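You operate a simulated robot arm through the tools that you are given. There is no shell and no other tool. Be economical: measure what you need, move in short steps, check, and stop when the job is done.

You are at the controls of a simulated robot arm. One attempt, no reset.

TASK
Prove the gauge on the set block, then gauge and sort the sleeve beside it.
Fine: 1.5 mm goes to rework, less to pass; set block back where it lay, slider open. Set down upright: set block.

Only the result counts: the job must be done as asked and must still hold three seconds after the hand-in. Knocking over, shifting, dropping, spilling or breaking anything else fails it.

THE ROBOT
A 6-joint arm with a two-finger parallel gripper, fixed in place. Base frame: the origin is at the foot of the arm, x ahead of it, y to its left, z up; the work surface is at about z = 0. Lengths are in mm, angles in degrees, forces in N, time in s.
With the tool pointing down near the work surface it reaches from about 140 to 580 mm from the base axis. Its first joint turns from -66.0 to 66.0 degrees. Payload 2.1 kg.
Tool frame: the origin (TCP) lies between the finger pads and is the grasp point; the fingertips stand 30 mm ahead of it; z points along the fingers, y is the line along which they close. The gripper opens to 94 mm. The fingers are 28 mm wide and 10 mm thick; the gripper's body (50 by 96 mm) begins 55 mm behind the TCP.
Orientation is told as [roll, pitch, yaw] about the base's x, y, z axes, in that order, counted from this pose: with the fingers straight down and closing along the base's y, the tool's x points along the base's -x, its y along +y and its z along -z.

THE INTERFACE
- The arm moves only by the tool servo_tool. Its argument "rows" is a list that holds one entry, the list of rows, each a list of 7 numbers: the shift along the tool's x, y, z in mm, then the turn, a rotation vector about the tool's x, y, z in degrees, then the gripper command, from -1 (fully open) to 1 (shut), values between in proportion. In form: [[[dx, dy, dz, wx, wy, wz, hand], ...]]. A call has 1 to 8 rows; each row shifts and turns the commanded pose from where the row before left it, along the tool's axes as they then stand. A row lasts 0.2 s, in which the tool goes at most 50 mm and 8.6 degrees; a call with a longer step from one row to the next is refused whole, and so is a gripper value outside its range. Where a pose cannot be reached the arm comes as near as it can. A force on the tool above 60 N (or 10 N above the force at the start of the call, whichever is more), or a blocked arm, ends the call early, and 0.2 s more pass. Each finger travels about 72 mm/s and halts on what it meets, pressing with about 25 N; the grip force reading is that of the motor and also rises with nothing between the fingers. The clock runs only during rows and for 0.2 s after the last one: add rows that do not move to give the fingers time. It gives the time, the measured TCP pose, the force on the tool (base axes), the opening and the grip force at its end, in the units of the frame above (readings bear some noise), with the torque about the TCP (base axes, N m) and any sound that the robot's microphone picked up.
- Cameras (640 x 400 px; columns grow to the right, rows downward): "scene" is fixed at [63.5, -381.6, 485.6]; the picture's right is [0.70, -0.72, 0.00], its down [-0.40, -0.39, -0.83] and it looks along [0.60, 0.58, -0.55] (base axes); focal length 310 px, centre (320, 200). "wrist" rides on the gripper at [76, 14, -102] in the tool frame; the picture's right is [-0.18, 0.98, 0.00], its down [-0.75, -0.14, -0.64] and it looks along [-0.63, -0.12, 0.77] (tool axes); focal length 243 px, centre (320, 200). There is no depth. A picture from a camera that has moved, and an enlarged one, comes with that camera's place and axes in the base frame and with its lens.
- grab_frame(camera): a new picture of that camera. It takes no simulated time.
- inspect(camera, box): a new picture of the part [left, top, right, bottom] of that camera's present view, enlarged. It takes no simulated time.
- hand_in(): hands the job in; it is judged then, once.

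Go step by step. Nothing tells you positions but the pictures and the camera data: compare them with the known pose of the tool, close in by small moves and look again before you grip or let go. The budget is 120 turns and 76 pictures, counting those below and the enlarged ones. Unless the task says otherwise, let go and move clear before handing in, and close with one line.

The tools are called after ">>>" as a command line: name --argument value ..., lists and objects as JSON in quotes. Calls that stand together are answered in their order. servo_tool: Moves the arm, as the interface text tells. Its arguments: {"type":"object","properties":{"rows":{"type":"array","items":{"type":"array","items":{"type":"array","items":{"type":"number"}}}}},"required":["rows"]} The other tools are called the same way: grab_frame (camera) takes a picture; inspect (camera, box) takes an enlarged picture of a part of a camera's view; hand_in () hands the job in.

At the start:

```text
t: 0.0
tool_pos: [301.4, -11.7, 320.4]
ee_rot: [0.0, 0.0, 0.1]
force: [0.2, 0.3, 0.7]
torque: [0.0, 0.01, 0.05]
finger_gap: 94.0
grip_force: 0.1
```

scene: 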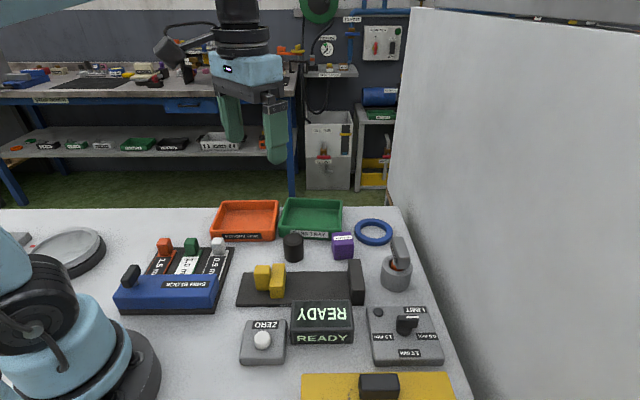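
wrist: 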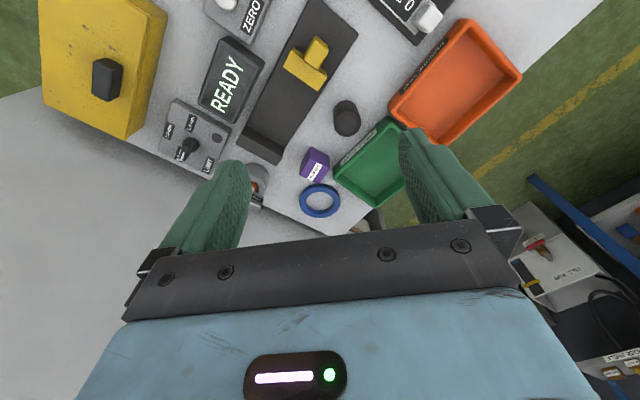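

I see a bench with a slide gauge (fixed jaw, yellow slider), a display reading READY, a ZERO button, a limit selector, a "1.5/1.0/0.5 mm" rack, two trays, and a dark cylinder and purple block. I'll enlarge the views to read the labels.

>>> inspect --camera "scene" --box '[200, 190, 420, 320]'

>>> inspect --camera "scene" --box '[220, 280, 460, 400]'

>>> inspect --camera "scene" --box '[100, 220, 260, 320]'

>>> inspect --camera "wrist" --box '[140, 0, 480, 240]'

```text
2.91 times, centred on (310, 255) of scene
camera zoom: at [63.5, -381.6, 485.6], right [0.7, -0.72, 0.0], down [-0.4, -0.39, -0.83], along [0.6, 0.58, -0.55], focal length 900 px, centre (349, 40)
```

zoom: 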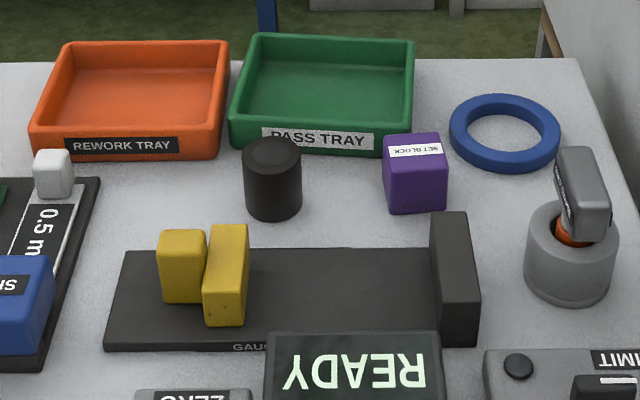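

```text
2.67 times, centred on (340, 340) of scene
camera zoom: at [63.5, -381.6, 485.6], right [0.7, -0.72, 0.0], down [-0.4, -0.39, -0.83], along [0.6, 0.58, -0.55], focal length 826 px, centre (267, -173)
```

zoom: 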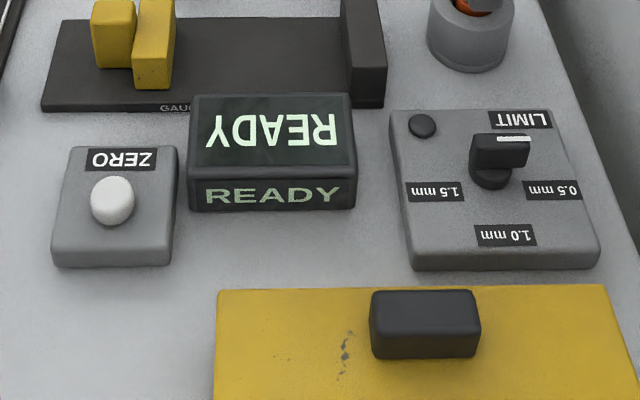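

```text
4.00 times, centred on (180, 270) of scene
camera zoom: at [63.5, -381.6, 485.6], right [0.7, -0.72, 0.0], down [-0.4, -0.39, -0.83], along [0.6, 0.58, -0.55], focal length 1238 px, centre (880, -80)
```

zoom: 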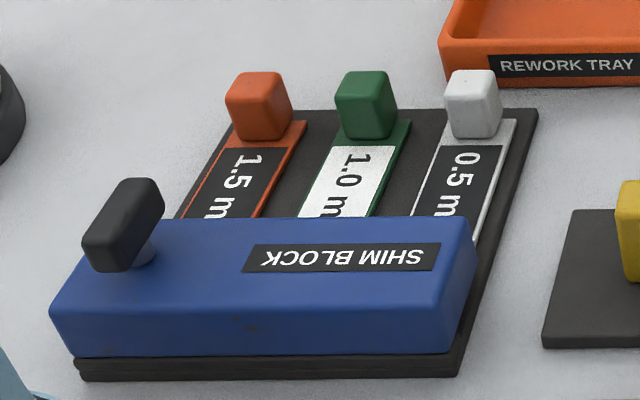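

```text
1.67 times, centred on (310, 120) of wrist
camera zoom: at [225.6, 2.8, 422.8], right [0.18, 0.98, 0.0], down [0.75, -0.14, 0.64], along [0.63, -0.12, -0.77], focal length 404 px, centre (337, 333)
```

zoom: 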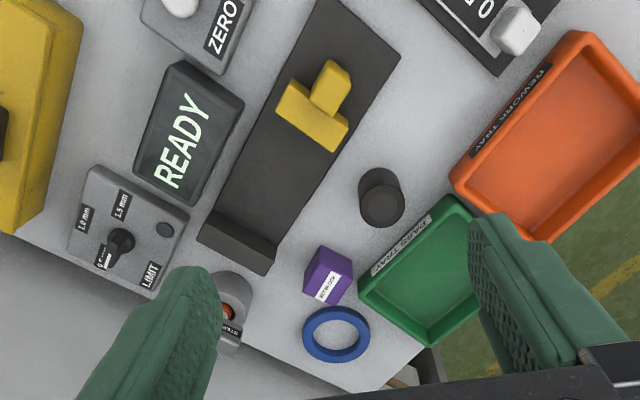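

>>> servo_tool --rows '[[[20, 0, 40, 0, 0, 0, -1], [20, 0, 40, 0, 0, 0, -1], [20, 0, 30, 0, 0, 0, -1]]]'

>>> grab_frame --camera "wrist"

>>> inspect --camera "scene" --box '[370, 230, 420, 300]'

>>> inspect --camera "scene" --box '[365, 300, 455, 370]'

```text
t: 0.8
tool_pos: [243.1, -11.6, 211.5]
ee_rot: [0.0, 0.1, -0.1]
force: [0.5, 0.5, -0.3]
torque: [0.0, 0.01, 0.0]
finger_gap: 94.1
grip_force: 0.1
```

```text
69 pictures are left
camera wrist: at [166.5, 3.3, 313.6], right [0.18, 0.98, 0.0], down [0.75, -0.14, 0.64], along [0.63, -0.12, -0.77], focal length 243 px, centre (320, 200)
```

wrist: 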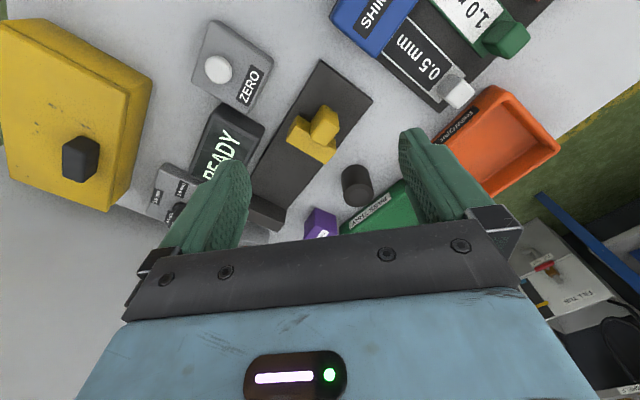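

```text
5.71 times, centred on (395, 265) of scene
camera zoom: at [63.5, -381.6, 485.6], right [0.7, -0.72, 0.0], down [-0.4, -0.39, -0.83], along [0.6, 0.58, -0.55], focal length 1769 px, centre (-109, -171)
```

zoom: 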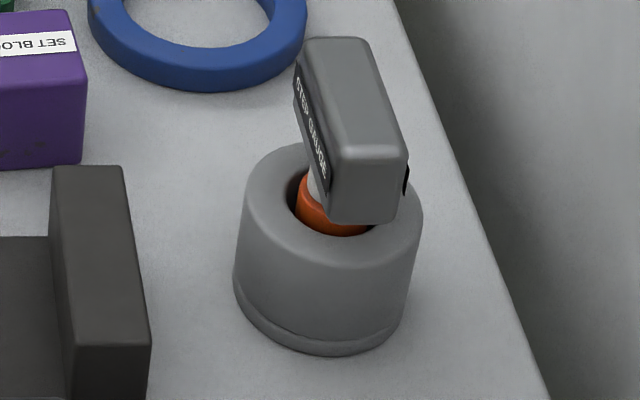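

```text
5.71 times, centred on (410, 335) of scene
camera zoom: at [63.5, -381.6, 485.6], right [0.7, -0.72, 0.0], down [-0.4, -0.39, -0.83], along [0.6, 0.58, -0.55], focal length 1769 px, centre (-194, -571)
```

zoom: 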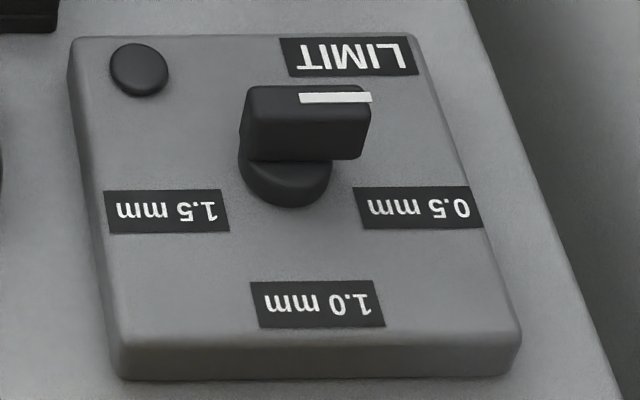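

>>> servo_tool --rows '[[[-44, -8.5, 0, 0, 0, 0, -0.6], [-44, -8.5, 0, 0, 0, 0, -0.6], [-44, -8.5, 0, 0, 0, 0, -0.6], [-44, -8.5, 0, 0, 0, 0, -0.6], [-44, -8.5, 0, 0, 0, 0, -0.6]]]'

>>> servo_tool --rows '[[[0, 0, 0, 0, 0, 7.6, -0.6], [0, 0, 0, 0, 0, 7.6, -0.6], [0, 0, 0, 0, 0, 7.6, -0.6], [0, 0, 0, 0, 0, 7.6, -0.6], [0, 0, 0, 0, 0, 7.6, -0.6], [0, 0, 0, 0, 0, 7.6, -0.6]]]'

>>> grab_frame --camera "wrist"

```text
t: 2.0
tool_pos: [464.2, -55.5, 210.6]
ee_rot: [0.0, 0.1, -0.1]
force: [0.6, 0.6, 1.2]
torque: [-0.01, 0.02, 0.0]
finger_gap: 75.2
grip_force: 0.1
```

```text
t: 3.4
tool_pos: [462.2, -54.2, 210.2]
ee_rot: [0.1, 0.0, -45.7]
force: [0.2, -0.2, -0.3]
torque: [0.01, 0.01, 0.04]
finger_gap: 75.0
grip_force: 0.1
```

```text
66 pictures are left
camera wrist: at [419.5, 10.4, 312.7], right [0.83, 0.55, 0.0], down [0.42, -0.64, 0.64], along [0.36, -0.53, -0.77], focal length 243 px, centre (320, 200)
```

wrist: 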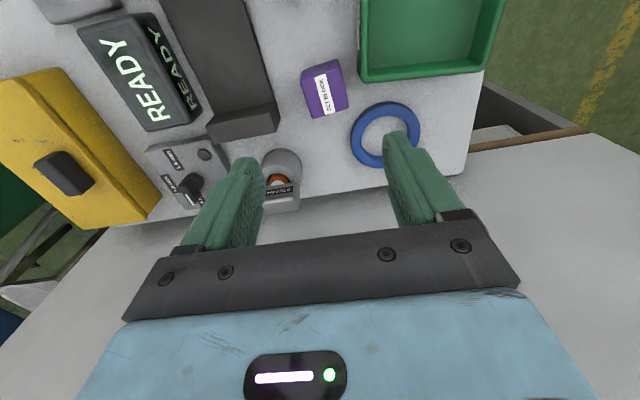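

>>> inspect --camera "wrist" --box '[200, 10, 440, 160]'

```text
2.67 times, centred on (320, 85) of wrist
camera zoom: at [419.5, 10.4, 312.7], right [0.83, 0.55, 0.0], down [0.42, -0.64, 0.64], along [0.36, -0.53, -0.77], focal length 647 px, centre (320, 507)
```

zoom: 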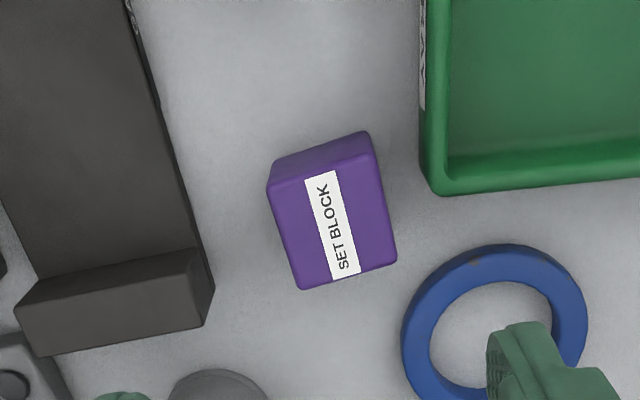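

The set block centre is near (470,-55), yaw about -39°, ~43 mm wide. I'll align above it and descend partway, then look.

>>> servo_tool --rows '[[[-5.7, 5, 20, 0, 0, -6.8, -0.6], [0, 0, 45, 0, 0, 0, -0.6], [0, 0, 45, 0, 0, 0, -0.6], [0, 0, 0, 0, 0, 0, -0.6]]]'

>>> grab_frame --camera "wrist"

>>> inspect --camera "scene" --box '[290, 170, 430, 270]'

```text
t: 4.4
tool_pos: [472.2, -55.6, 99.0]
ee_rot: [0.0, 0.0, -38.8]
force: [-0.5, 0.3, 0.2]
torque: [0.01, -0.02, -0.01]
finger_gap: 75.3
grip_force: 0.1
```

```text
64 pictures are left
camera wrist: at [421.0, 5.2, 201.9], right [0.76, 0.65, 0.0], down [0.5, -0.58, 0.64], along [0.42, -0.49, -0.77], focal length 243 px, centre (320, 200)
```

wrist: 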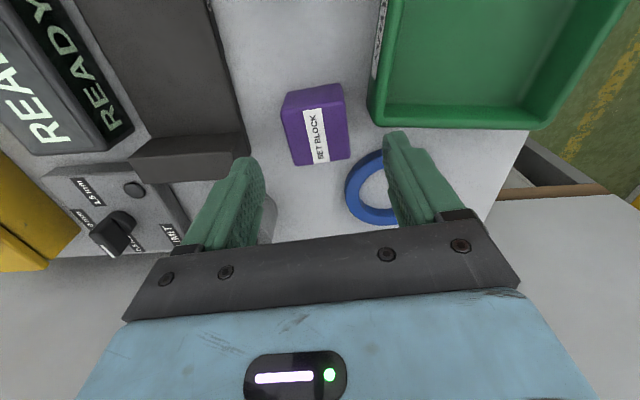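

```text
4.00 times, centred on (360, 220) of scene
camera zoom: at [63.5, -381.6, 485.6], right [0.7, -0.72, 0.0], down [-0.4, -0.39, -0.83], along [0.6, 0.58, -0.55], focal length 1238 px, centre (160, 120)
```

zoom: 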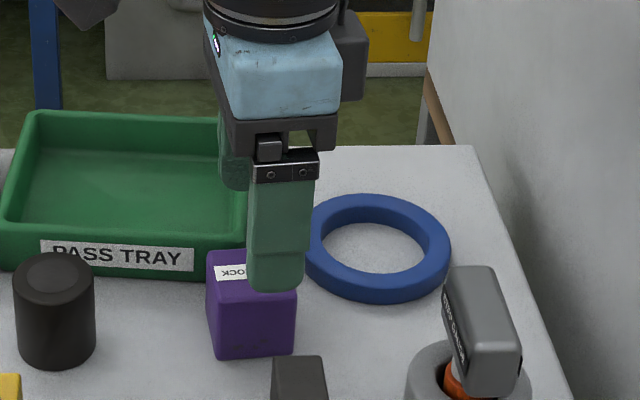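

The pass tray corner is close to the block (about 42 mm from its centre), so I'll narrow the opening to 57 mm, centre, and descend partway for a closer check.

>>> servo_tool --rows '[[[2.5, -1.9, 0, 0, 0, 0, -0.213], [0, 0, 15, 0, 0, 0, -0.213], [0, 0, 13, 0, 0, 0, -0.213], [0, 0, 0, 0, 0, 0, -0.213]]]'

>>> inspect --camera "wrist" --box '[180, 70, 480, 260]'

>>> inspect --camera "scene" --box '[290, 190, 400, 270]'

```text
t: 5.4
tool_pos: [466.2, -55.0, 72.2]
ee_rot: [0.0, -0.1, -38.9]
force: [-0.3, 0.2, -0.3]
torque: [-0.02, -0.01, 0.0]
finger_gap: 57.3
grip_force: 0.1
```

```text
2.11 times, centred on (330, 165) of wrist
camera zoom: at [416.9, 5.1, 174.5], right [0.76, 0.65, 0.0], down [0.5, -0.58, 0.64], along [0.42, -0.49, -0.77], focal length 511 px, centre (299, 274)
```

zoom: 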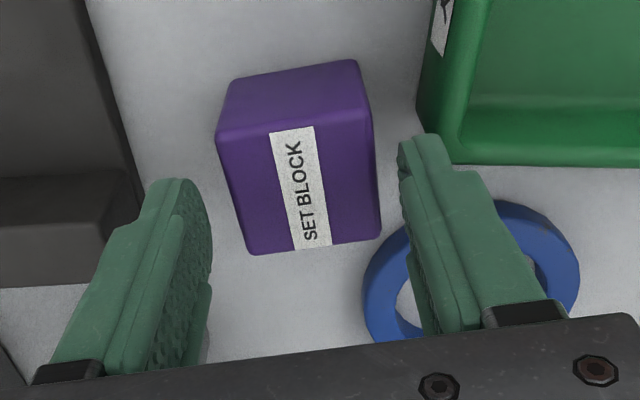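

```text
5.00 times, centred on (345, 230) of scene
camera zoom: at [63.5, -381.6, 485.6], right [0.7, -0.72, 0.0], down [-0.4, -0.39, -0.83], along [0.6, 0.58, -0.55], focal length 1548 px, centre (195, 50)
```

zoom: 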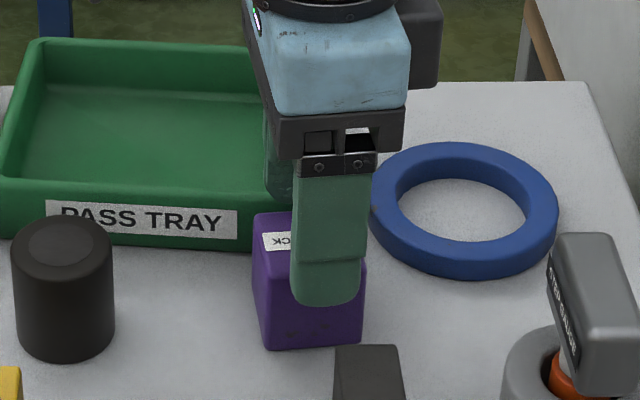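

>>> servo_tool --rows '[[[-8, 0.7, 0, 0, 0, 0, -0.106], [0, 0, 10, 0, 0, 0, -0.106], [0, 0, 0, 0, 0, 0, -0.106]]]'

>>> inspect --camera "wrist" --box '[180, 70, 480, 260]'

```text
t: 6.2
tool_pos: [472.7, -59.7, 62.4]
ee_rot: [0.0, 0.0, -38.9]
force: [0.0, -0.7, 0.1]
torque: [0.02, 0.0, -0.01]
finger_gap: 51.7
grip_force: 0.1
```

```text
2.11 times, centred on (330, 165) of wrist
camera zoom: at [422.6, -0.3, 164.8], right [0.76, 0.65, 0.0], down [0.5, -0.58, 0.64], along [0.42, -0.49, -0.77], focal length 511 px, centre (299, 274)
```

zoom: 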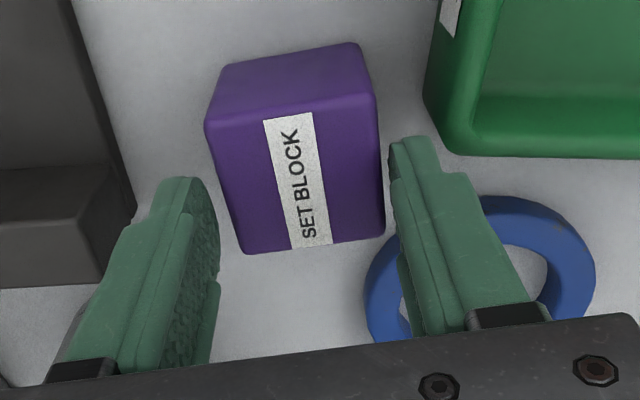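

>>> servo_tool --rows '[[[0, 0.6, 0, 0, 0, 0, -0.106], [0, 0, 8, 0, 0, 0, -0.106], [0, 0, 8, 0, 0, 0, -0.106], [0, 0, 8, 0, 0, 0, -0.106], [0, 0, 0, 0, 0, 0, -0.106]]]'

>>> grab_frame --camera "wrist"

>>> inspect --camera "scene" --box '[290, 190, 400, 270]'

```text
t: 7.4
tool_pos: [472.8, -60.1, 37.7]
ee_rot: [0.1, 0.0, -38.9]
force: [0.4, 0.6, -0.7]
torque: [-0.03, 0.03, -0.01]
finger_gap: 52.5
grip_force: 0.3
```

```text
59 pictures are left
camera wrist: at [422.9, -0.7, 141.2], right [0.76, 0.65, 0.0], down [0.5, -0.58, 0.64], along [0.42, -0.49, -0.77], focal length 243 px, centre (320, 200)
```

wrist: 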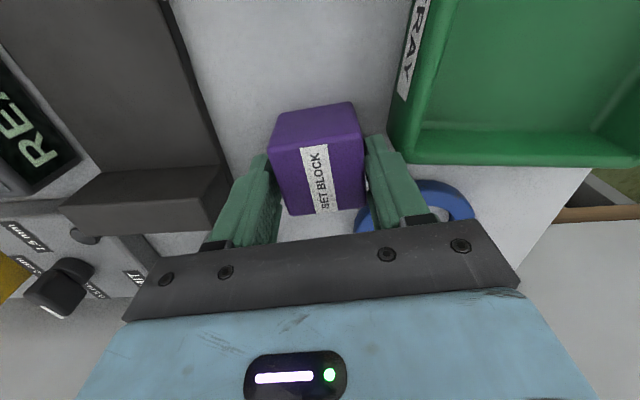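

```text
5.00 times, centred on (345, 230) of scene
camera zoom: at [63.5, -381.6, 485.6], right [0.7, -0.72, 0.0], down [-0.4, -0.39, -0.83], along [0.6, 0.58, -0.55], focal length 1548 px, centre (195, 50)
```

zoom: 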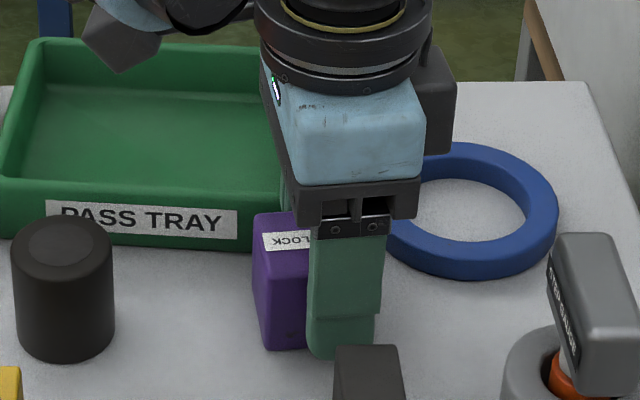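

>>> servo_tool --rows '[[[4, 0.5, 0, 0, 0, 0, -0.106], [0, 0, 0, 0, 0, 0, 0.1], [0, 0, 0, 0, 0, 0, 0.3], [0, 0, 0, 0, 0, 0, 0.5], [0, 0, 0, 0, 0, 0, 0.5]]]'

>>> grab_frame --camera "wrist"

>>> inspect --camera "scene" --box '[290, 190, 400, 270]'

```text
t: 8.6
tool_pos: [470.5, -57.5, 38.8]
ee_rot: [0.0, 0.0, -38.8]
force: [1.1, -0.2, 0.0]
torque: [-0.03, -0.05, -0.01]
finger_gap: 48.1
grip_force: 24.7
```

```text
57 pictures are left
camera wrist: at [420.2, 2.3, 141.3], right [0.76, 0.65, 0.0], down [0.5, -0.58, 0.64], along [0.42, -0.49, -0.77], focal length 243 px, centre (320, 200)
```

wrist: 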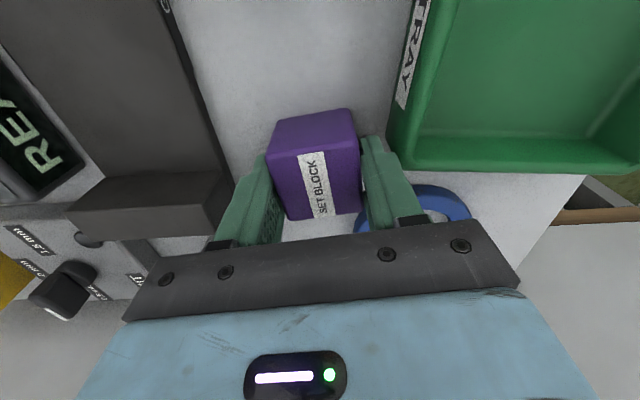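

```text
5.00 times, centred on (345, 230) of scene
camera zoom: at [63.5, -381.6, 485.6], right [0.7, -0.72, 0.0], down [-0.4, -0.39, -0.83], along [0.6, 0.58, -0.55], focal length 1548 px, centre (195, 50)
```

zoom: 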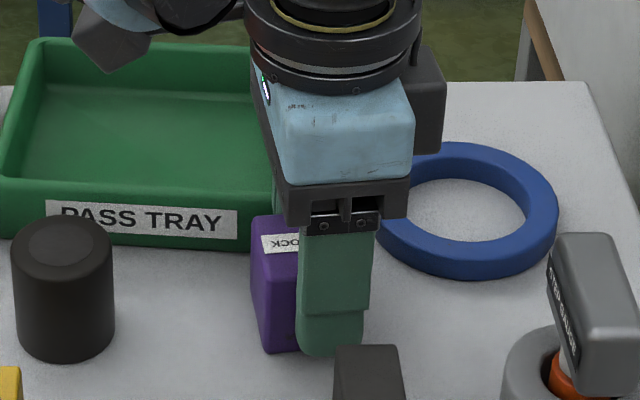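

Block is gripped (48 mm). I'll lift it, turn to the gauge's yaw (~-46°) and carry it above the gauge, then look.

>>> servo_tool --rows '[[[0, 0, -20, 0, 0, 0, 0.5], [0, 0, -40, 0, 0, 7.2, 0.5], [22, -14, 0, 0, 0, 0, 0.5], [0, -45, 0, 0, 0, 0, 0.5], [0, -45, 0, 0, 0, 0, 0.5], [0, 0, 0, 0, 0, 0, 0.5]]]'

>>> grab_frame --camera "wrist"

>>> inspect --camera "scene" --box '[220, 190, 400, 310]'

```text
t: 10.0
tool_pos: [380.4, -111.4, 98.7]
ee_rot: [-0.1, 0.0, -46.0]
force: [-0.1, 0.9, -2.8]
torque: [-0.03, 0.01, -0.01]
finger_gap: 48.4
grip_force: 24.7
```

```text
55 pictures are left
camera wrist: at [337.1, -45.5, 201.7], right [0.83, 0.55, 0.0], down [0.42, -0.64, 0.64], along [0.35, -0.54, -0.77], focal length 243 px, centre (320, 200)
```

wrist: 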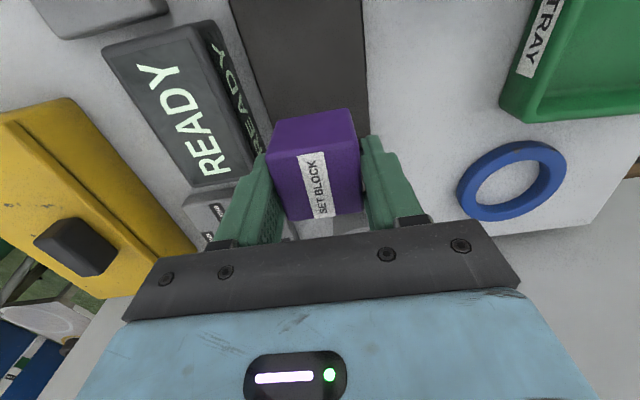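

```text
3.33 times, centred on (310, 250) of scene
camera zoom: at [63.5, -381.6, 485.6], right [0.7, -0.72, 0.0], down [-0.4, -0.39, -0.83], along [0.6, 0.58, -0.55], focal length 1032 px, centre (353, 33)
```

zoom: 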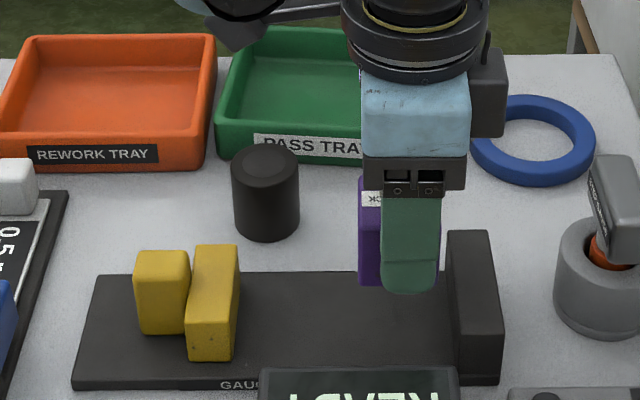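

>>> servo_tool --rows '[[[0, 0, 20, 0, 0, 0, 0.5], [0, 0, 20, 0, 0, 0, 0.5], [0, 0, 5, 0, 0, 0, 0.5], [0, 0, 0, 0, 0, 0, 0.5]]]'

>>> inspect --camera "scene" --box '[280, 220, 400, 310]'

```text
t: 11.0
tool_pos: [379.3, -112.3, 54.7]
ee_rot: [0.0, 0.0, -46.0]
force: [0.2, -0.2, -2.9]
torque: [-0.01, 0.0, -0.03]
finger_gap: 48.3
grip_force: 24.7
```

```text
4.44 times, centred on (340, 265) of scene
camera zoom: at [63.5, -381.6, 485.6], right [0.7, -0.72, 0.0], down [-0.4, -0.39, -0.83], along [0.6, 0.58, -0.55], focal length 1376 px, centre (231, -89)
```

zoom: 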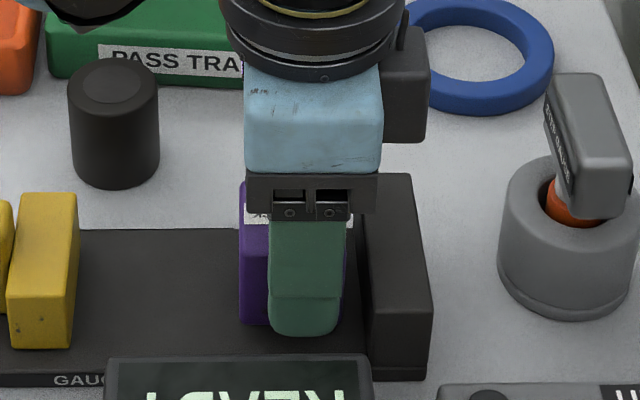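

>>> servo_tool --rows '[[[0, 0, 3, 0, 0, 0, 0.5], [0, 0, 1, 0, 0, 0, 0.5], [0, 0, 1, 0, 0, 0, 0.5], [0, 0, 0, 0, 0, 0, 0.5]]]'

>>> inspect --camera "scene" --box '[310, 240, 390, 300]'

```text
t: 12.0
tool_pos: [380.4, -112.6, 48.4]
ee_rot: [0.0, 0.0, -46.0]
force: [0.4, -0.2, -2.6]
torque: [-0.03, -0.04, 0.0]
finger_gap: 47.9
grip_force: 25.3
```

```text
6.67 times, centred on (350, 270) of scene
camera zoom: at [63.5, -381.6, 485.6], right [0.7, -0.72, 0.0], down [-0.4, -0.39, -0.83], along [0.6, 0.58, -0.55], focal length 2064 px, centre (120, -267)
```

zoom: 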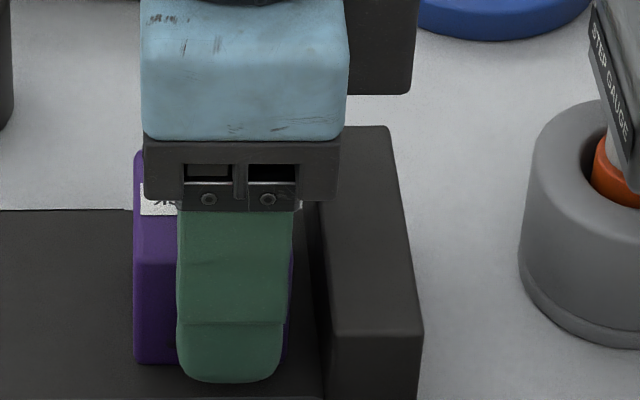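

Not in contact yet with the base; I'll lower in 1 mm steps watching the force.

>>> servo_tool --rows '[[[0, 0, 1, 0, 0, 0, 0.5], [0, 0, 1, 0, 0, 0, 0.5], [0, 0, 0, 0, 0, 0, 0.5]]]'

>>> servo_tool --rows '[[[0, 0, 1, 0, 0, 0, 0.5], [0, 0, 0, 0, 0, 0, 0.5]]]'

>>> servo_tool --rows '[[[0, 0, 1, 0, 0, 0, 0.5], [0, 0, 0, 0, 0, 0, 0.5]]]'

```text
t: 12.8
tool_pos: [380.7, -112.0, 45.8]
ee_rot: [0.0, -0.1, -45.9]
force: [-1.6, -3.6, 18.5]
torque: [0.06, 0.03, 0.02]
finger_gap: 48.4
grip_force: 24.8
```

```text
t: 13.4
tool_pos: [380.3, -112.0, 45.6]
ee_rot: [0.0, 0.0, -46.0]
force: [1.2, 0.6, 18.4]
torque: [-0.02, 0.0, 0.0]
finger_gap: 48.1
grip_force: 25.3
```

```text
t: 14.0
tool_pos: [381.4, -112.0, 42.8]
ee_rot: [-0.1, 0.1, -46.0]
force: [-1.3, 0.7, 17.4]
torque: [0.0, -0.01, -0.02]
finger_gap: 48.1
grip_force: 25.4
```

>>> servo_tool --rows '[[[0, 0, -2.6, 0, 0, 0, 0.5], [-4, 0, 0, 0, 0, 0, 0.5], [0, 0, 0, 0, 0, 0, 0.5]]]'

>>> servo_tool --rows '[[[-2, 0, 0, 0, 0, 0, 0.5], [0, 0, 0, 0, 0, 0, 0.5]]]'

>>> inspect --camera "scene" --box '[310, 240, 390, 300]'

```text
t: 14.8
tool_pos: [382.9, -115.8, 47.2]
ee_rot: [0.1, 0.1, -46.1]
force: [-0.5, -0.4, -2.9]
torque: [-0.02, -0.01, 0.01]
finger_gap: 48.0
grip_force: 25.2
```

```text
t: 15.4
tool_pos: [385.4, -117.9, 46.9]
ee_rot: [0.0, -0.1, -46.0]
force: [-0.9, 0.4, -2.7]
torque: [0.03, -0.04, -0.01]
finger_gap: 48.2
grip_force: 25.0
```

```text
6.67 times, centred on (350, 270) of scene
camera zoom: at [63.5, -381.6, 485.6], right [0.7, -0.72, 0.0], down [-0.4, -0.39, -0.83], along [0.6, 0.58, -0.55], focal length 2064 px, centre (120, -267)
```

zoom: 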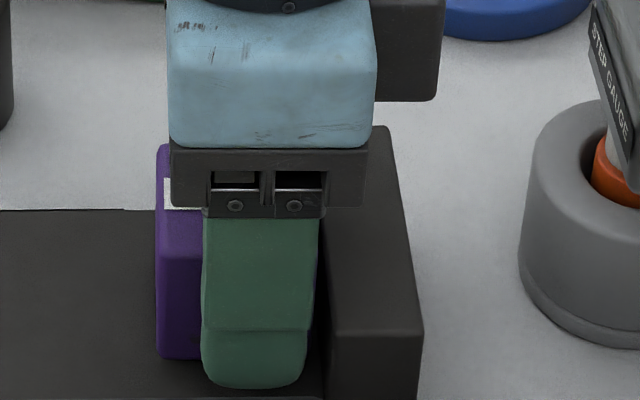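

>>> servo_tool --rows '[[[-1, 0, 0, 0, 0, 0, 0.5], [0, 0, 0, 0, 0, 0, 0.5]]]'

>>> servo_tool --rows '[[[-1, 0, 0, 0, 0, 0, 0.5], [0, 0, 0, 0, 0, 0, 0.5]]]'

>>> servo_tool --rows '[[[-0.7, 0, 0, 0, 0, 0, 0.5], [0, 0, 0, 0, 0, 0, 0.5]]]'

```text
t: 16.0
tool_pos: [386.7, -117.6, 48.1]
ee_rot: [0.0, -0.1, -46.1]
force: [0.8, 0.9, -3.0]
torque: [0.0, -0.02, -0.04]
finger_gap: 48.2
grip_force: 25.6
```

```text
t: 16.6
tool_pos: [386.6, -118.4, 47.0]
ee_rot: [0.0, 0.0, -46.0]
force: [0.5, 0.2, -3.0]
torque: [-0.01, -0.01, -0.02]
finger_gap: 48.1
grip_force: 25.5
```

```text
t: 17.2
tool_pos: [386.1, -118.8, 46.3]
ee_rot: [0.1, 0.0, -46.0]
force: [0.7, -0.1, -2.7]
torque: [-0.03, 0.01, -0.01]
finger_gap: 48.2
grip_force: 24.7
```

>>> servo_tool --rows '[[[-0.8, 0, 0, 0, 0, 0, 0.5], [0, 0, 0, 0, 0, 0, 0.5]]]'

>>> servo_tool --rows '[[[-0.8, 0, 0, 0, 0, 0, 0.5], [0, 0, 0, 0, 0, 0, 0.5]]]'

>>> inspect --camera "scene" --box '[310, 240, 390, 300]'

```text
t: 17.8
tool_pos: [386.9, -118.9, 47.2]
ee_rot: [0.1, 0.1, -45.9]
force: [-10.8, 7.8, -4.2]
torque: [0.03, 0.03, 0.25]
finger_gap: 48.3
grip_force: 25.0
```

```text
t: 18.4
tool_pos: [387.4, -118.9, 48.1]
ee_rot: [-0.1, 0.0, -45.9]
force: [-16.2, 9.6, -3.0]
torque: [0.02, -0.03, 0.33]
finger_gap: 48.6
grip_force: 25.0
```

```text
6.67 times, centred on (350, 270) of scene
camera zoom: at [63.5, -381.6, 485.6], right [0.7, -0.72, 0.0], down [-0.4, -0.39, -0.83], along [0.6, 0.58, -0.55], focal length 2064 px, centre (120, -267)
```

zoom: 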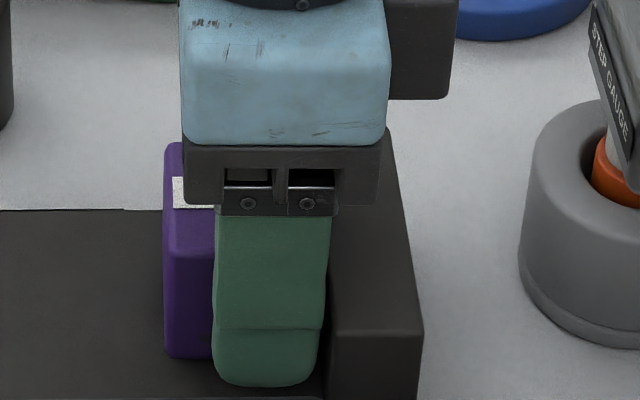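

>>> servo_tool --rows '[[[0.9, 0, 0, 0, 0, 0, 0.5], [0, 0, 1.4, 0, 0, 0, 0.5], [0, 0, 1.0, 0, 0, 0, 0.5], [0, 0, 0, 0, 0, 0, 0.5]]]'

>>> servo_tool --rows '[[[0, 0, 0, 0, 0, 0, -0.1], [0, 0, 0, 0, 0, 0, -0.25], [0, 0, 0, 0, 0, 0, -0.25]]]'

>>> servo_tool --rows '[[[0, 0, -20, 0, 0, 0, -0.25], [0, 0, -40, 0, 0, 0, -0.25], [40, 0, -20, 0, 0, 0, -0.25], [0, 0, 0, 0, 0, 0, -0.25]]]'

>>> grab_frame --camera "wrist"

>>> grab_frame --camera "scene"

```text
t: 19.4
tool_pos: [387.5, -118.8, 45.5]
ee_rot: [0.0, 0.0, -46.0]
force: [-8.9, 9.8, 0.5]
torque: [0.01, -0.11, 0.32]
finger_gap: 48.4
grip_force: 24.9
```

```text
t: 20.2
tool_pos: [387.5, -119.4, 44.4]
ee_rot: [0.0, -0.1, -46.0]
force: [-0.3, 0.2, -0.9]
torque: [0.02, 0.01, 0.0]
finger_gap: 58.9
grip_force: 0.0
```

```text
t: 21.2
tool_pos: [359.2, -89.2, 122.0]
ee_rot: [0.0, 0.0, -46.0]
force: [0.1, -0.2, -1.2]
torque: [0.03, -0.01, -0.01]
finger_gap: 58.7
grip_force: 0.1
```

```text
49 pictures are left
camera wrist: at [316.9, -23.6, 225.3], right [0.83, 0.55, 0.0], down [0.42, -0.64, 0.64], along [0.35, -0.54, -0.77], focal length 243 px, centre (320, 200)
```

wrist: 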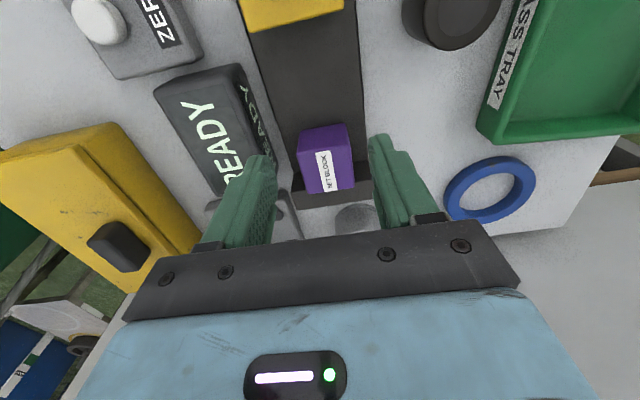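

```text
48 pictures are left
```

scene: 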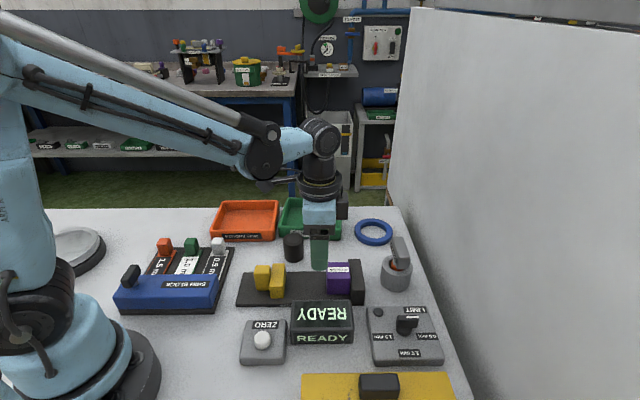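

>>> servo_tool --rows '[[[40, 0, 0, 0, 0, 0, -0.25], [40, 0, 0, 0, 0, 0, -0.25], [0, 0, 0, 0, 0, 0, -0.25]]]'

>>> inspect --camera "wrist" --box '[200, 60, 440, 210]'

>>> inspect --camera "scene" --box '[220, 220, 380, 320]'

```text
t: 22.0
tool_pos: [304.0, -33.7, 122.1]
ee_rot: [0.0, 0.0, -45.9]
force: [0.2, 0.4, -0.2]
torque: [-0.02, 0.0, 0.01]
finger_gap: 58.9
grip_force: 0.1
```

```text
2.67 times, centred on (320, 135) of wrist
camera zoom: at [261.7, 32.5, 224.8], right [0.84, 0.55, 0.0], down [0.42, -0.64, 0.64], along [0.35, -0.54, -0.77], focal length 647 px, centre (320, 373)
```

zoom: 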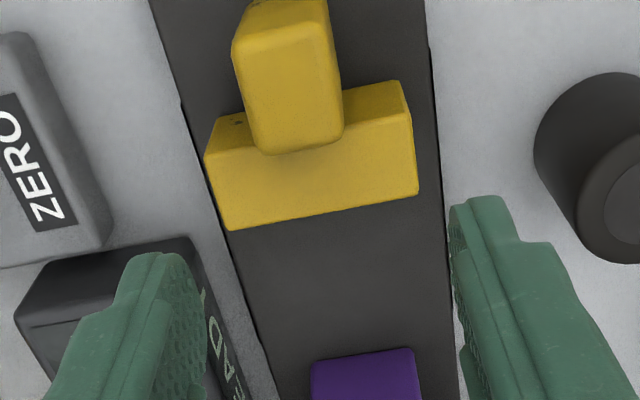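

```text
4.00 times, centred on (300, 270) of scene
camera zoom: at [63.5, -381.6, 485.6], right [0.7, -0.72, 0.0], down [-0.4, -0.39, -0.83], along [0.6, 0.58, -0.55], focal length 1238 px, centre (400, -80)
```

zoom: 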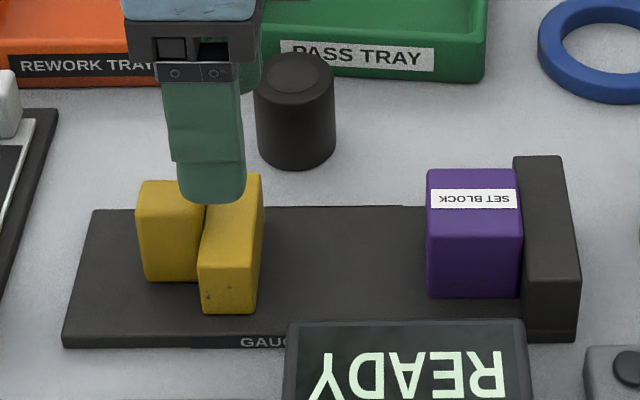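

>>> servo_tool --rows '[[[28, -3, 0, 0, 0, 0, 0.04], [0, 0, 25, 0, 0, 0, 0.04], [0, 0, 0, 0, 0, 0, 0.04]]]'

>>> inspect --camera "wrist" --box '[200, 60, 440, 210]'

```text
t: 22.8
tool_pos: [280.9, -16.0, 98.6]
ee_rot: [0.0, -0.1, -46.0]
force: [-0.4, 0.2, 0.2]
torque: [-0.01, -0.01, -0.01]
finger_gap: 45.0
grip_force: 0.0
```

```text
2.67 times, centred on (320, 135) of wrist
camera zoom: at [239.3, 49.6, 201.8], right [0.83, 0.55, 0.0], down [0.42, -0.64, 0.64], along [0.35, -0.54, -0.77], focal length 647 px, centre (320, 373)
```

zoom: 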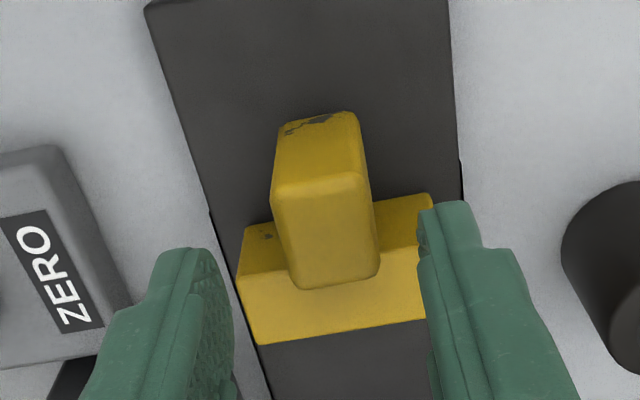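

>>> servo_tool --rows '[[[5, 1.5, 15, 0, 0, 0, 0.04], [0, 0, 15, 0, 0, 0, 0.04], [0, 0, 15, 0, 0, 0, 0.04], [0, 0, 0, 0, 0, 0, 0.04]]]'

>>> inspect --camera "scene" --box '[220, 220, 380, 320]'

```text
t: 23.8
tool_pos: [280.0, -11.2, 56.1]
ee_rot: [0.0, 0.0, -46.0]
force: [0.4, 0.7, 0.5]
torque: [-0.03, 0.01, -0.01]
finger_gap: 45.0
grip_force: 0.0
```

```text
4.00 times, centred on (300, 270) of scene
camera zoom: at [63.5, -381.6, 485.6], right [0.7, -0.72, 0.0], down [-0.4, -0.39, -0.83], along [0.6, 0.58, -0.55], focal length 1238 px, centre (400, -80)
```

zoom: 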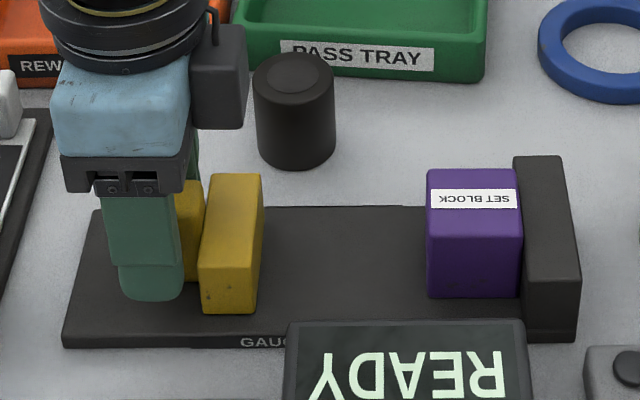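

Fingers straddle the slider's stem. I'll close on it and slide it toward the block.

>>> servo_tool --rows '[[[0, 0, 0, 0, 0, 0, 0.6], [0, 0, 0, 0, 0, 0, 0.6], [0, 0, 0, 0, 0, 0, 0.6]]]'

>>> servo_tool --rows '[[[-10, 0, 0, 0, 0, 0, 0.6], [-10, 0, 0, 0, 0, 0, 0.6], [0, 0, 0, 0, 0, 0, 0.6]]]'

>>> inspect --camera "scene" --box '[220, 220, 380, 320]'

```text
t: 24.6
tool_pos: [279.9, -10.1, 53.5]
ee_rot: [0.1, 0.0, -46.0]
force: [4.9, 3.9, -15.0]
torque: [0.03, 0.08, 0.28]
finger_gap: 28.0
grip_force: 44.6
```

```text
t: 25.4
tool_pos: [292.9, -24.1, 55.0]
ee_rot: [0.1, -0.1, -46.0]
force: [7.1, 7.7, -32.4]
torque: [0.39, 0.46, 0.17]
finger_gap: 27.9
grip_force: 45.3
```

```text
4.00 times, centred on (300, 270) of scene
camera zoom: at [63.6, -381.6, 485.6], right [0.7, -0.72, 0.0], down [-0.4, -0.39, -0.83], along [0.6, 0.58, -0.55], focal length 1238 px, centre (400, -80)
```

zoom: 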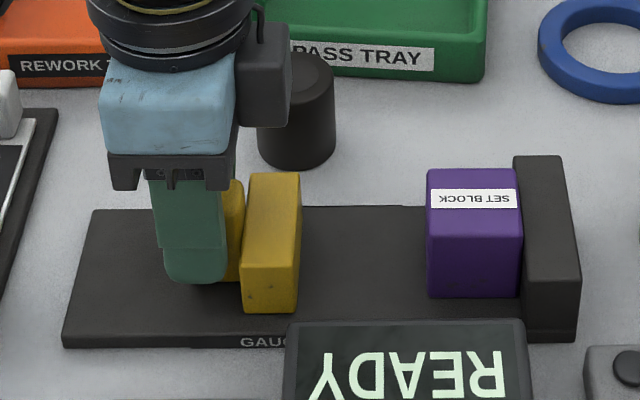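

>>> servo_tool --rows '[[[0, 0, 1, 0, 0, 0, 0.6], [-10, 0, 0, 0, 0, 0, 0.6], [-10, 0, 0, 0, 0, 0, 0.6], [-10, 0, 0, 0, 0, 0, 0.6], [-10, 0, 0, 0, 0, 0, 0.6], [0, 0, 0, 0, 0, 0, 0.6]]]'

>>> inspect --camera "scene" --box '[220, 220, 380, 320]'

```text
t: 26.8
tool_pos: [322.0, -53.4, 54.5]
ee_rot: [0.3, -0.1, -45.9]
force: [18.0, 18.3, 18.9]
torque: [-0.54, -0.32, 0.33]
finger_gap: 27.7
grip_force: 45.1
```

```text
4.00 times, centred on (300, 270) of scene
camera zoom: at [63.4, -381.5, 485.7], right [0.7, -0.72, 0.0], down [-0.4, -0.39, -0.83], along [0.6, 0.58, -0.55], focal length 1238 px, centre (400, -80)
```

zoom: 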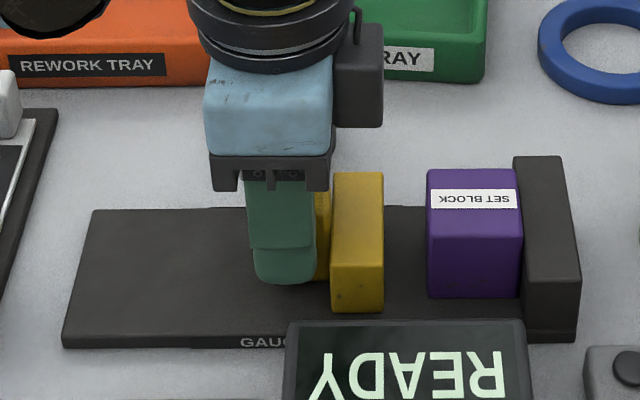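

>>> servo_tool --rows '[[[-8, 0.7, -0.5, 0, 0, 0, 0.6], [-8, 0.3, 0, 0, 0, 0, 0.6], [0, 0, 0, 0, 0, 0, 0.6]]]'

>>> servo_tool --rows '[[[-2, 0, 0, 0, 0, 0, 0.6], [0, 0, 0, 0, 0, 0, 0.6]]]'

>>> inspect --camera "scene" --box '[220, 220, 380, 340]'

```text
t: 27.6
tool_pos: [333.3, -64.8, 54.5]
ee_rot: [0.1, 0.1, -46.0]
force: [13.9, 12.7, 29.2]
torque: [-0.23, -0.23, 0.3]
finger_gap: 27.9
grip_force: 44.7
```

```text
t: 28.2
tool_pos: [334.7, -65.1, 55.2]
ee_rot: [0.2, 0.0, -46.1]
force: [16.0, 14.5, 26.7]
torque: [-0.24, -0.18, 0.27]
finger_gap: 27.9
grip_force: 45.3
```

```text
3.33 times, centred on (300, 280) of scene
camera zoom: at [63.4, -381.6, 485.7], right [0.7, -0.72, 0.0], down [-0.4, -0.39, -0.83], along [0.6, 0.58, -0.55], focal length 1032 px, centre (387, -67)
```

zoom: 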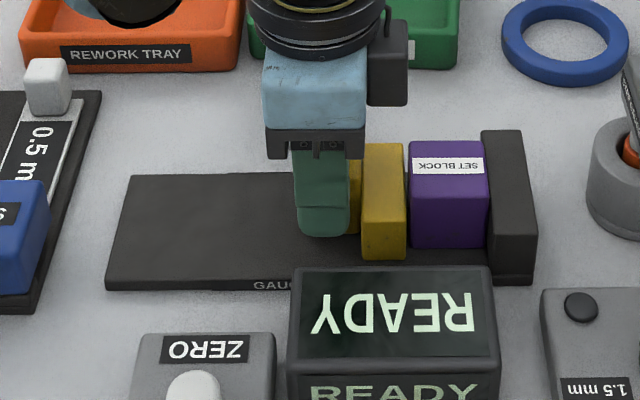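

>>> servo_tool --rows '[[[-2, 0.5, 0, 0, 0, 0, 0.6], [0, 0, 0, 0, 0, 0, 0.6]]]'

>>> servo_tool --rows '[[[-1.5, 0, 0, 0, 0, 0, 0.6], [0, 0, 0, 0, 0, 0, 0.6]]]'

>>> inspect --camera "scene" --box '[280, 240, 400, 350]'

```text
t: 28.8
tool_pos: [336.4, -67.2, 54.1]
ee_rot: [0.1, 0.0, -46.0]
force: [12.7, 13.7, 33.5]
torque: [-0.26, -0.27, 0.28]
finger_gap: 27.7
grip_force: 44.8
```

```text
t: 29.4
tool_pos: [336.5, -66.8, 54.4]
ee_rot: [0.0, 0.2, -46.0]
force: [-3.3, 22.9, 11.6]
torque: [-0.93, -0.79, 0.33]
finger_gap: 27.6
grip_force: 44.8
```

```text
3.64 times, centred on (340, 295) of scene
camera zoom: at [63.4, -381.5, 485.7], right [0.7, -0.72, 0.0], down [-0.4, -0.39, -0.83], along [0.6, 0.58, -0.55], focal length 1126 px, centre (247, -146)
```

zoom: 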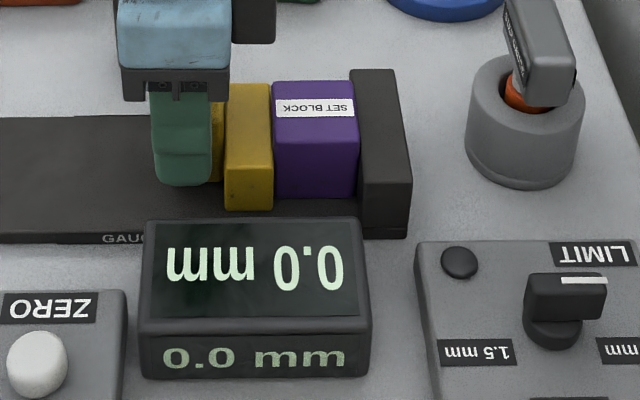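

>>> servo_tool --rows '[[[-0.7, 0, 0, 0, 0, 0, 0.6], [0, 0, 0, 0, 0, 0, 0.6], [0, 0, 0, 0, 0, 0, 0.6], [0, 0, 0, 0, 0, 0, 0.6]]]'

>>> inspect --camera "scene" --box '[220, 240, 400, 350]'

```text
t: 30.4
tool_pos: [336.4, -67.1, 54.5]
ee_rot: [0.1, 0.5, -45.9]
force: [-21.8, 31.8, 3.3]
torque: [-0.64, -0.66, 0.18]
finger_gap: 27.9
grip_force: 44.9
```

```text
3.56 times, centred on (310, 295) of scene
camera zoom: at [63.5, -381.6, 485.6], right [0.7, -0.72, 0.0], down [-0.4, -0.39, -0.83], along [0.6, 0.58, -0.55], focal length 1101 px, centre (356, -138)
```

zoom: 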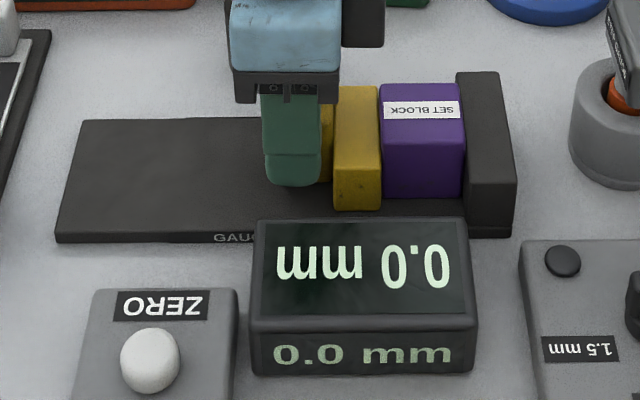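

Gauge proves at 0.0 mm on the set block. Now I'll pull the slider back open.

>>> servo_tool --rows '[[[5, 0, 0, 0, 0, 0, 0.6], [10, -0.5, 0, 0, 0, 0, 0.6], [10, -0.5, 0, 0, 0, 0, 0.6], [10, -0.5, 0, 0, 0, 0, 0.6], [10, 0, 0, 0, 0, 0, 0.6], [10, 0, 0, 0, 0, 0, 0.6], [10, 0, 0, 0, 0, 0, 0.6], [0, 0, 0, 0, 0, 0, 0.6]]]'

>>> servo_tool --rows '[[[10, 0, 0, 0, 0, 0, 0.6], [7, 0, 0, 0, 0, 0, 0.6], [0, 0, 0, 0, 0, 0, 0.3], [0, 0, 0, 0, 0, 0, 0.04], [0, 0, 0, 0, 0, 0, 0.04]]]'

>>> inspect --camera "scene" --box '[220, 220, 400, 330]'

```text
t: 32.2
tool_pos: [291.7, -22.7, 55.6]
ee_rot: [0.0, 0.0, -46.1]
force: [2.7, 4.0, 21.0]
torque: [0.32, 0.34, 0.27]
finger_gap: 27.8
grip_force: 45.0
```

```text
t: 33.4
tool_pos: [278.9, -11.4, 54.5]
ee_rot: [0.1, 0.0, -45.9]
force: [0.0, 0.2, -0.3]
torque: [0.0, -0.05, 0.01]
finger_gap: 45.2
grip_force: 0.1
```

```text
3.56 times, centred on (310, 275) of scene
camera zoom: at [63.5, -381.6, 485.6], right [0.7, -0.72, 0.0], down [-0.4, -0.39, -0.83], along [0.6, 0.58, -0.55], focal length 1101 px, centre (356, -67)
```

zoom: 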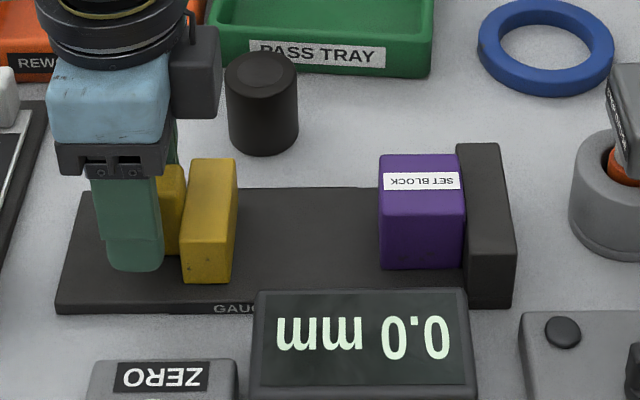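

>>> servo_tool --rows '[[[0, 0, -40, 0, 0, 0, 0.04], [0, 1.5, -30.5, 0, 0, 0, -0.25], [-40, 0, 0, 0, 0, 0, -0.25], [-40, 0, 0, 0, 0, 0, -0.25], [-40, 0, 0, 0, 0, 0, -0.25], [-32.8, 0, 0, 0, 0, 0, -0.25], [0, 0, 0, 0, 0, 0, -0.25]]]'

>>> inspect --camera "wrist" --box '[200, 60, 440, 210]'

```text
t: 35.0
tool_pos: [388.2, -121.4, 123.6]
ee_rot: [0.0, 0.0, -46.0]
force: [-0.4, 0.3, 0.0]
torque: [0.01, -0.03, 0.01]
finger_gap: 58.9
grip_force: 0.1
```

```text
2.67 times, centred on (320, 135) of wrist
camera zoom: at [344.4, -55.5, 225.8], right [0.83, 0.55, 0.0], down [0.42, -0.64, 0.64], along [0.35, -0.54, -0.77], focal length 647 px, centre (320, 373)
```

zoom: 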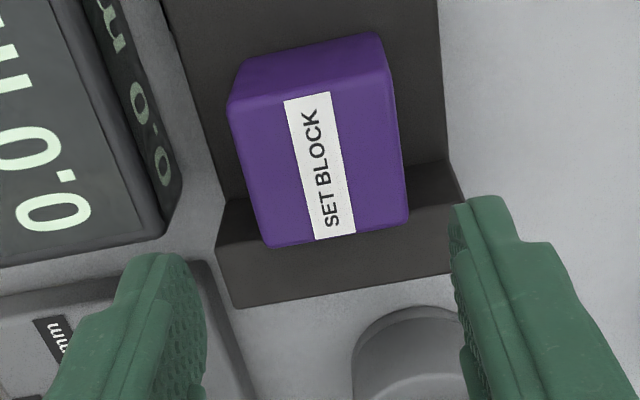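

>>> servo_tool --rows '[[[0, 0, 40, 0, 0, 0, -0.25], [0, 0, 20, 0, 0, 0, -0.25], [0, 0, 15, 0, 0, 0, -0.25], [0, 0, 5, 0, 0, 0, -0.25], [0, 0, 0, 0, 0, 0, -0.25]]]'

>>> servo_tool --rows '[[[0, 0, 0, 0, 0, 0, 0.0], [0, 0, 0, 0, 0, 0, 0.5], [0, 0, 0, 0, 0, 0, 0.5], [0, 0, -10, 0, 0, 0, 0.5], [0, 0, 0, 0, 0, 0, 0.5]]]'

>>> inspect --camera "scene" --box '[310, 230, 400, 300]'

```text
t: 36.2
tool_pos: [385.6, -120.2, 43.2]
ee_rot: [0.0, 0.0, -46.0]
force: [-0.1, 0.3, -0.1]
torque: [-0.03, 0.02, -0.02]
finger_gap: 58.7
grip_force: 0.1
```

```text
t: 37.4
tool_pos: [387.6, -120.2, 54.1]
ee_rot: [0.0, 0.0, -46.0]
force: [0.2, 0.5, -2.8]
torque: [-0.03, -0.01, -0.01]
finger_gap: 48.2
grip_force: 25.2
```

```text
5.71 times, centred on (355, 265) of scene
camera zoom: at [63.5, -381.6, 485.6], right [0.7, -0.72, 0.0], down [-0.4, -0.39, -0.83], along [0.6, 0.58, -0.55], focal length 1769 px, centre (120, -171)
```

zoom: 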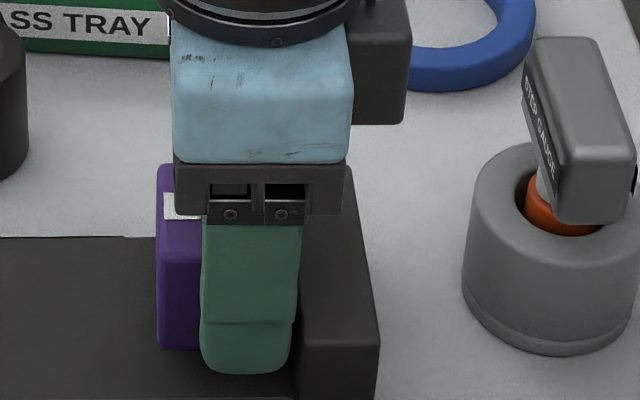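

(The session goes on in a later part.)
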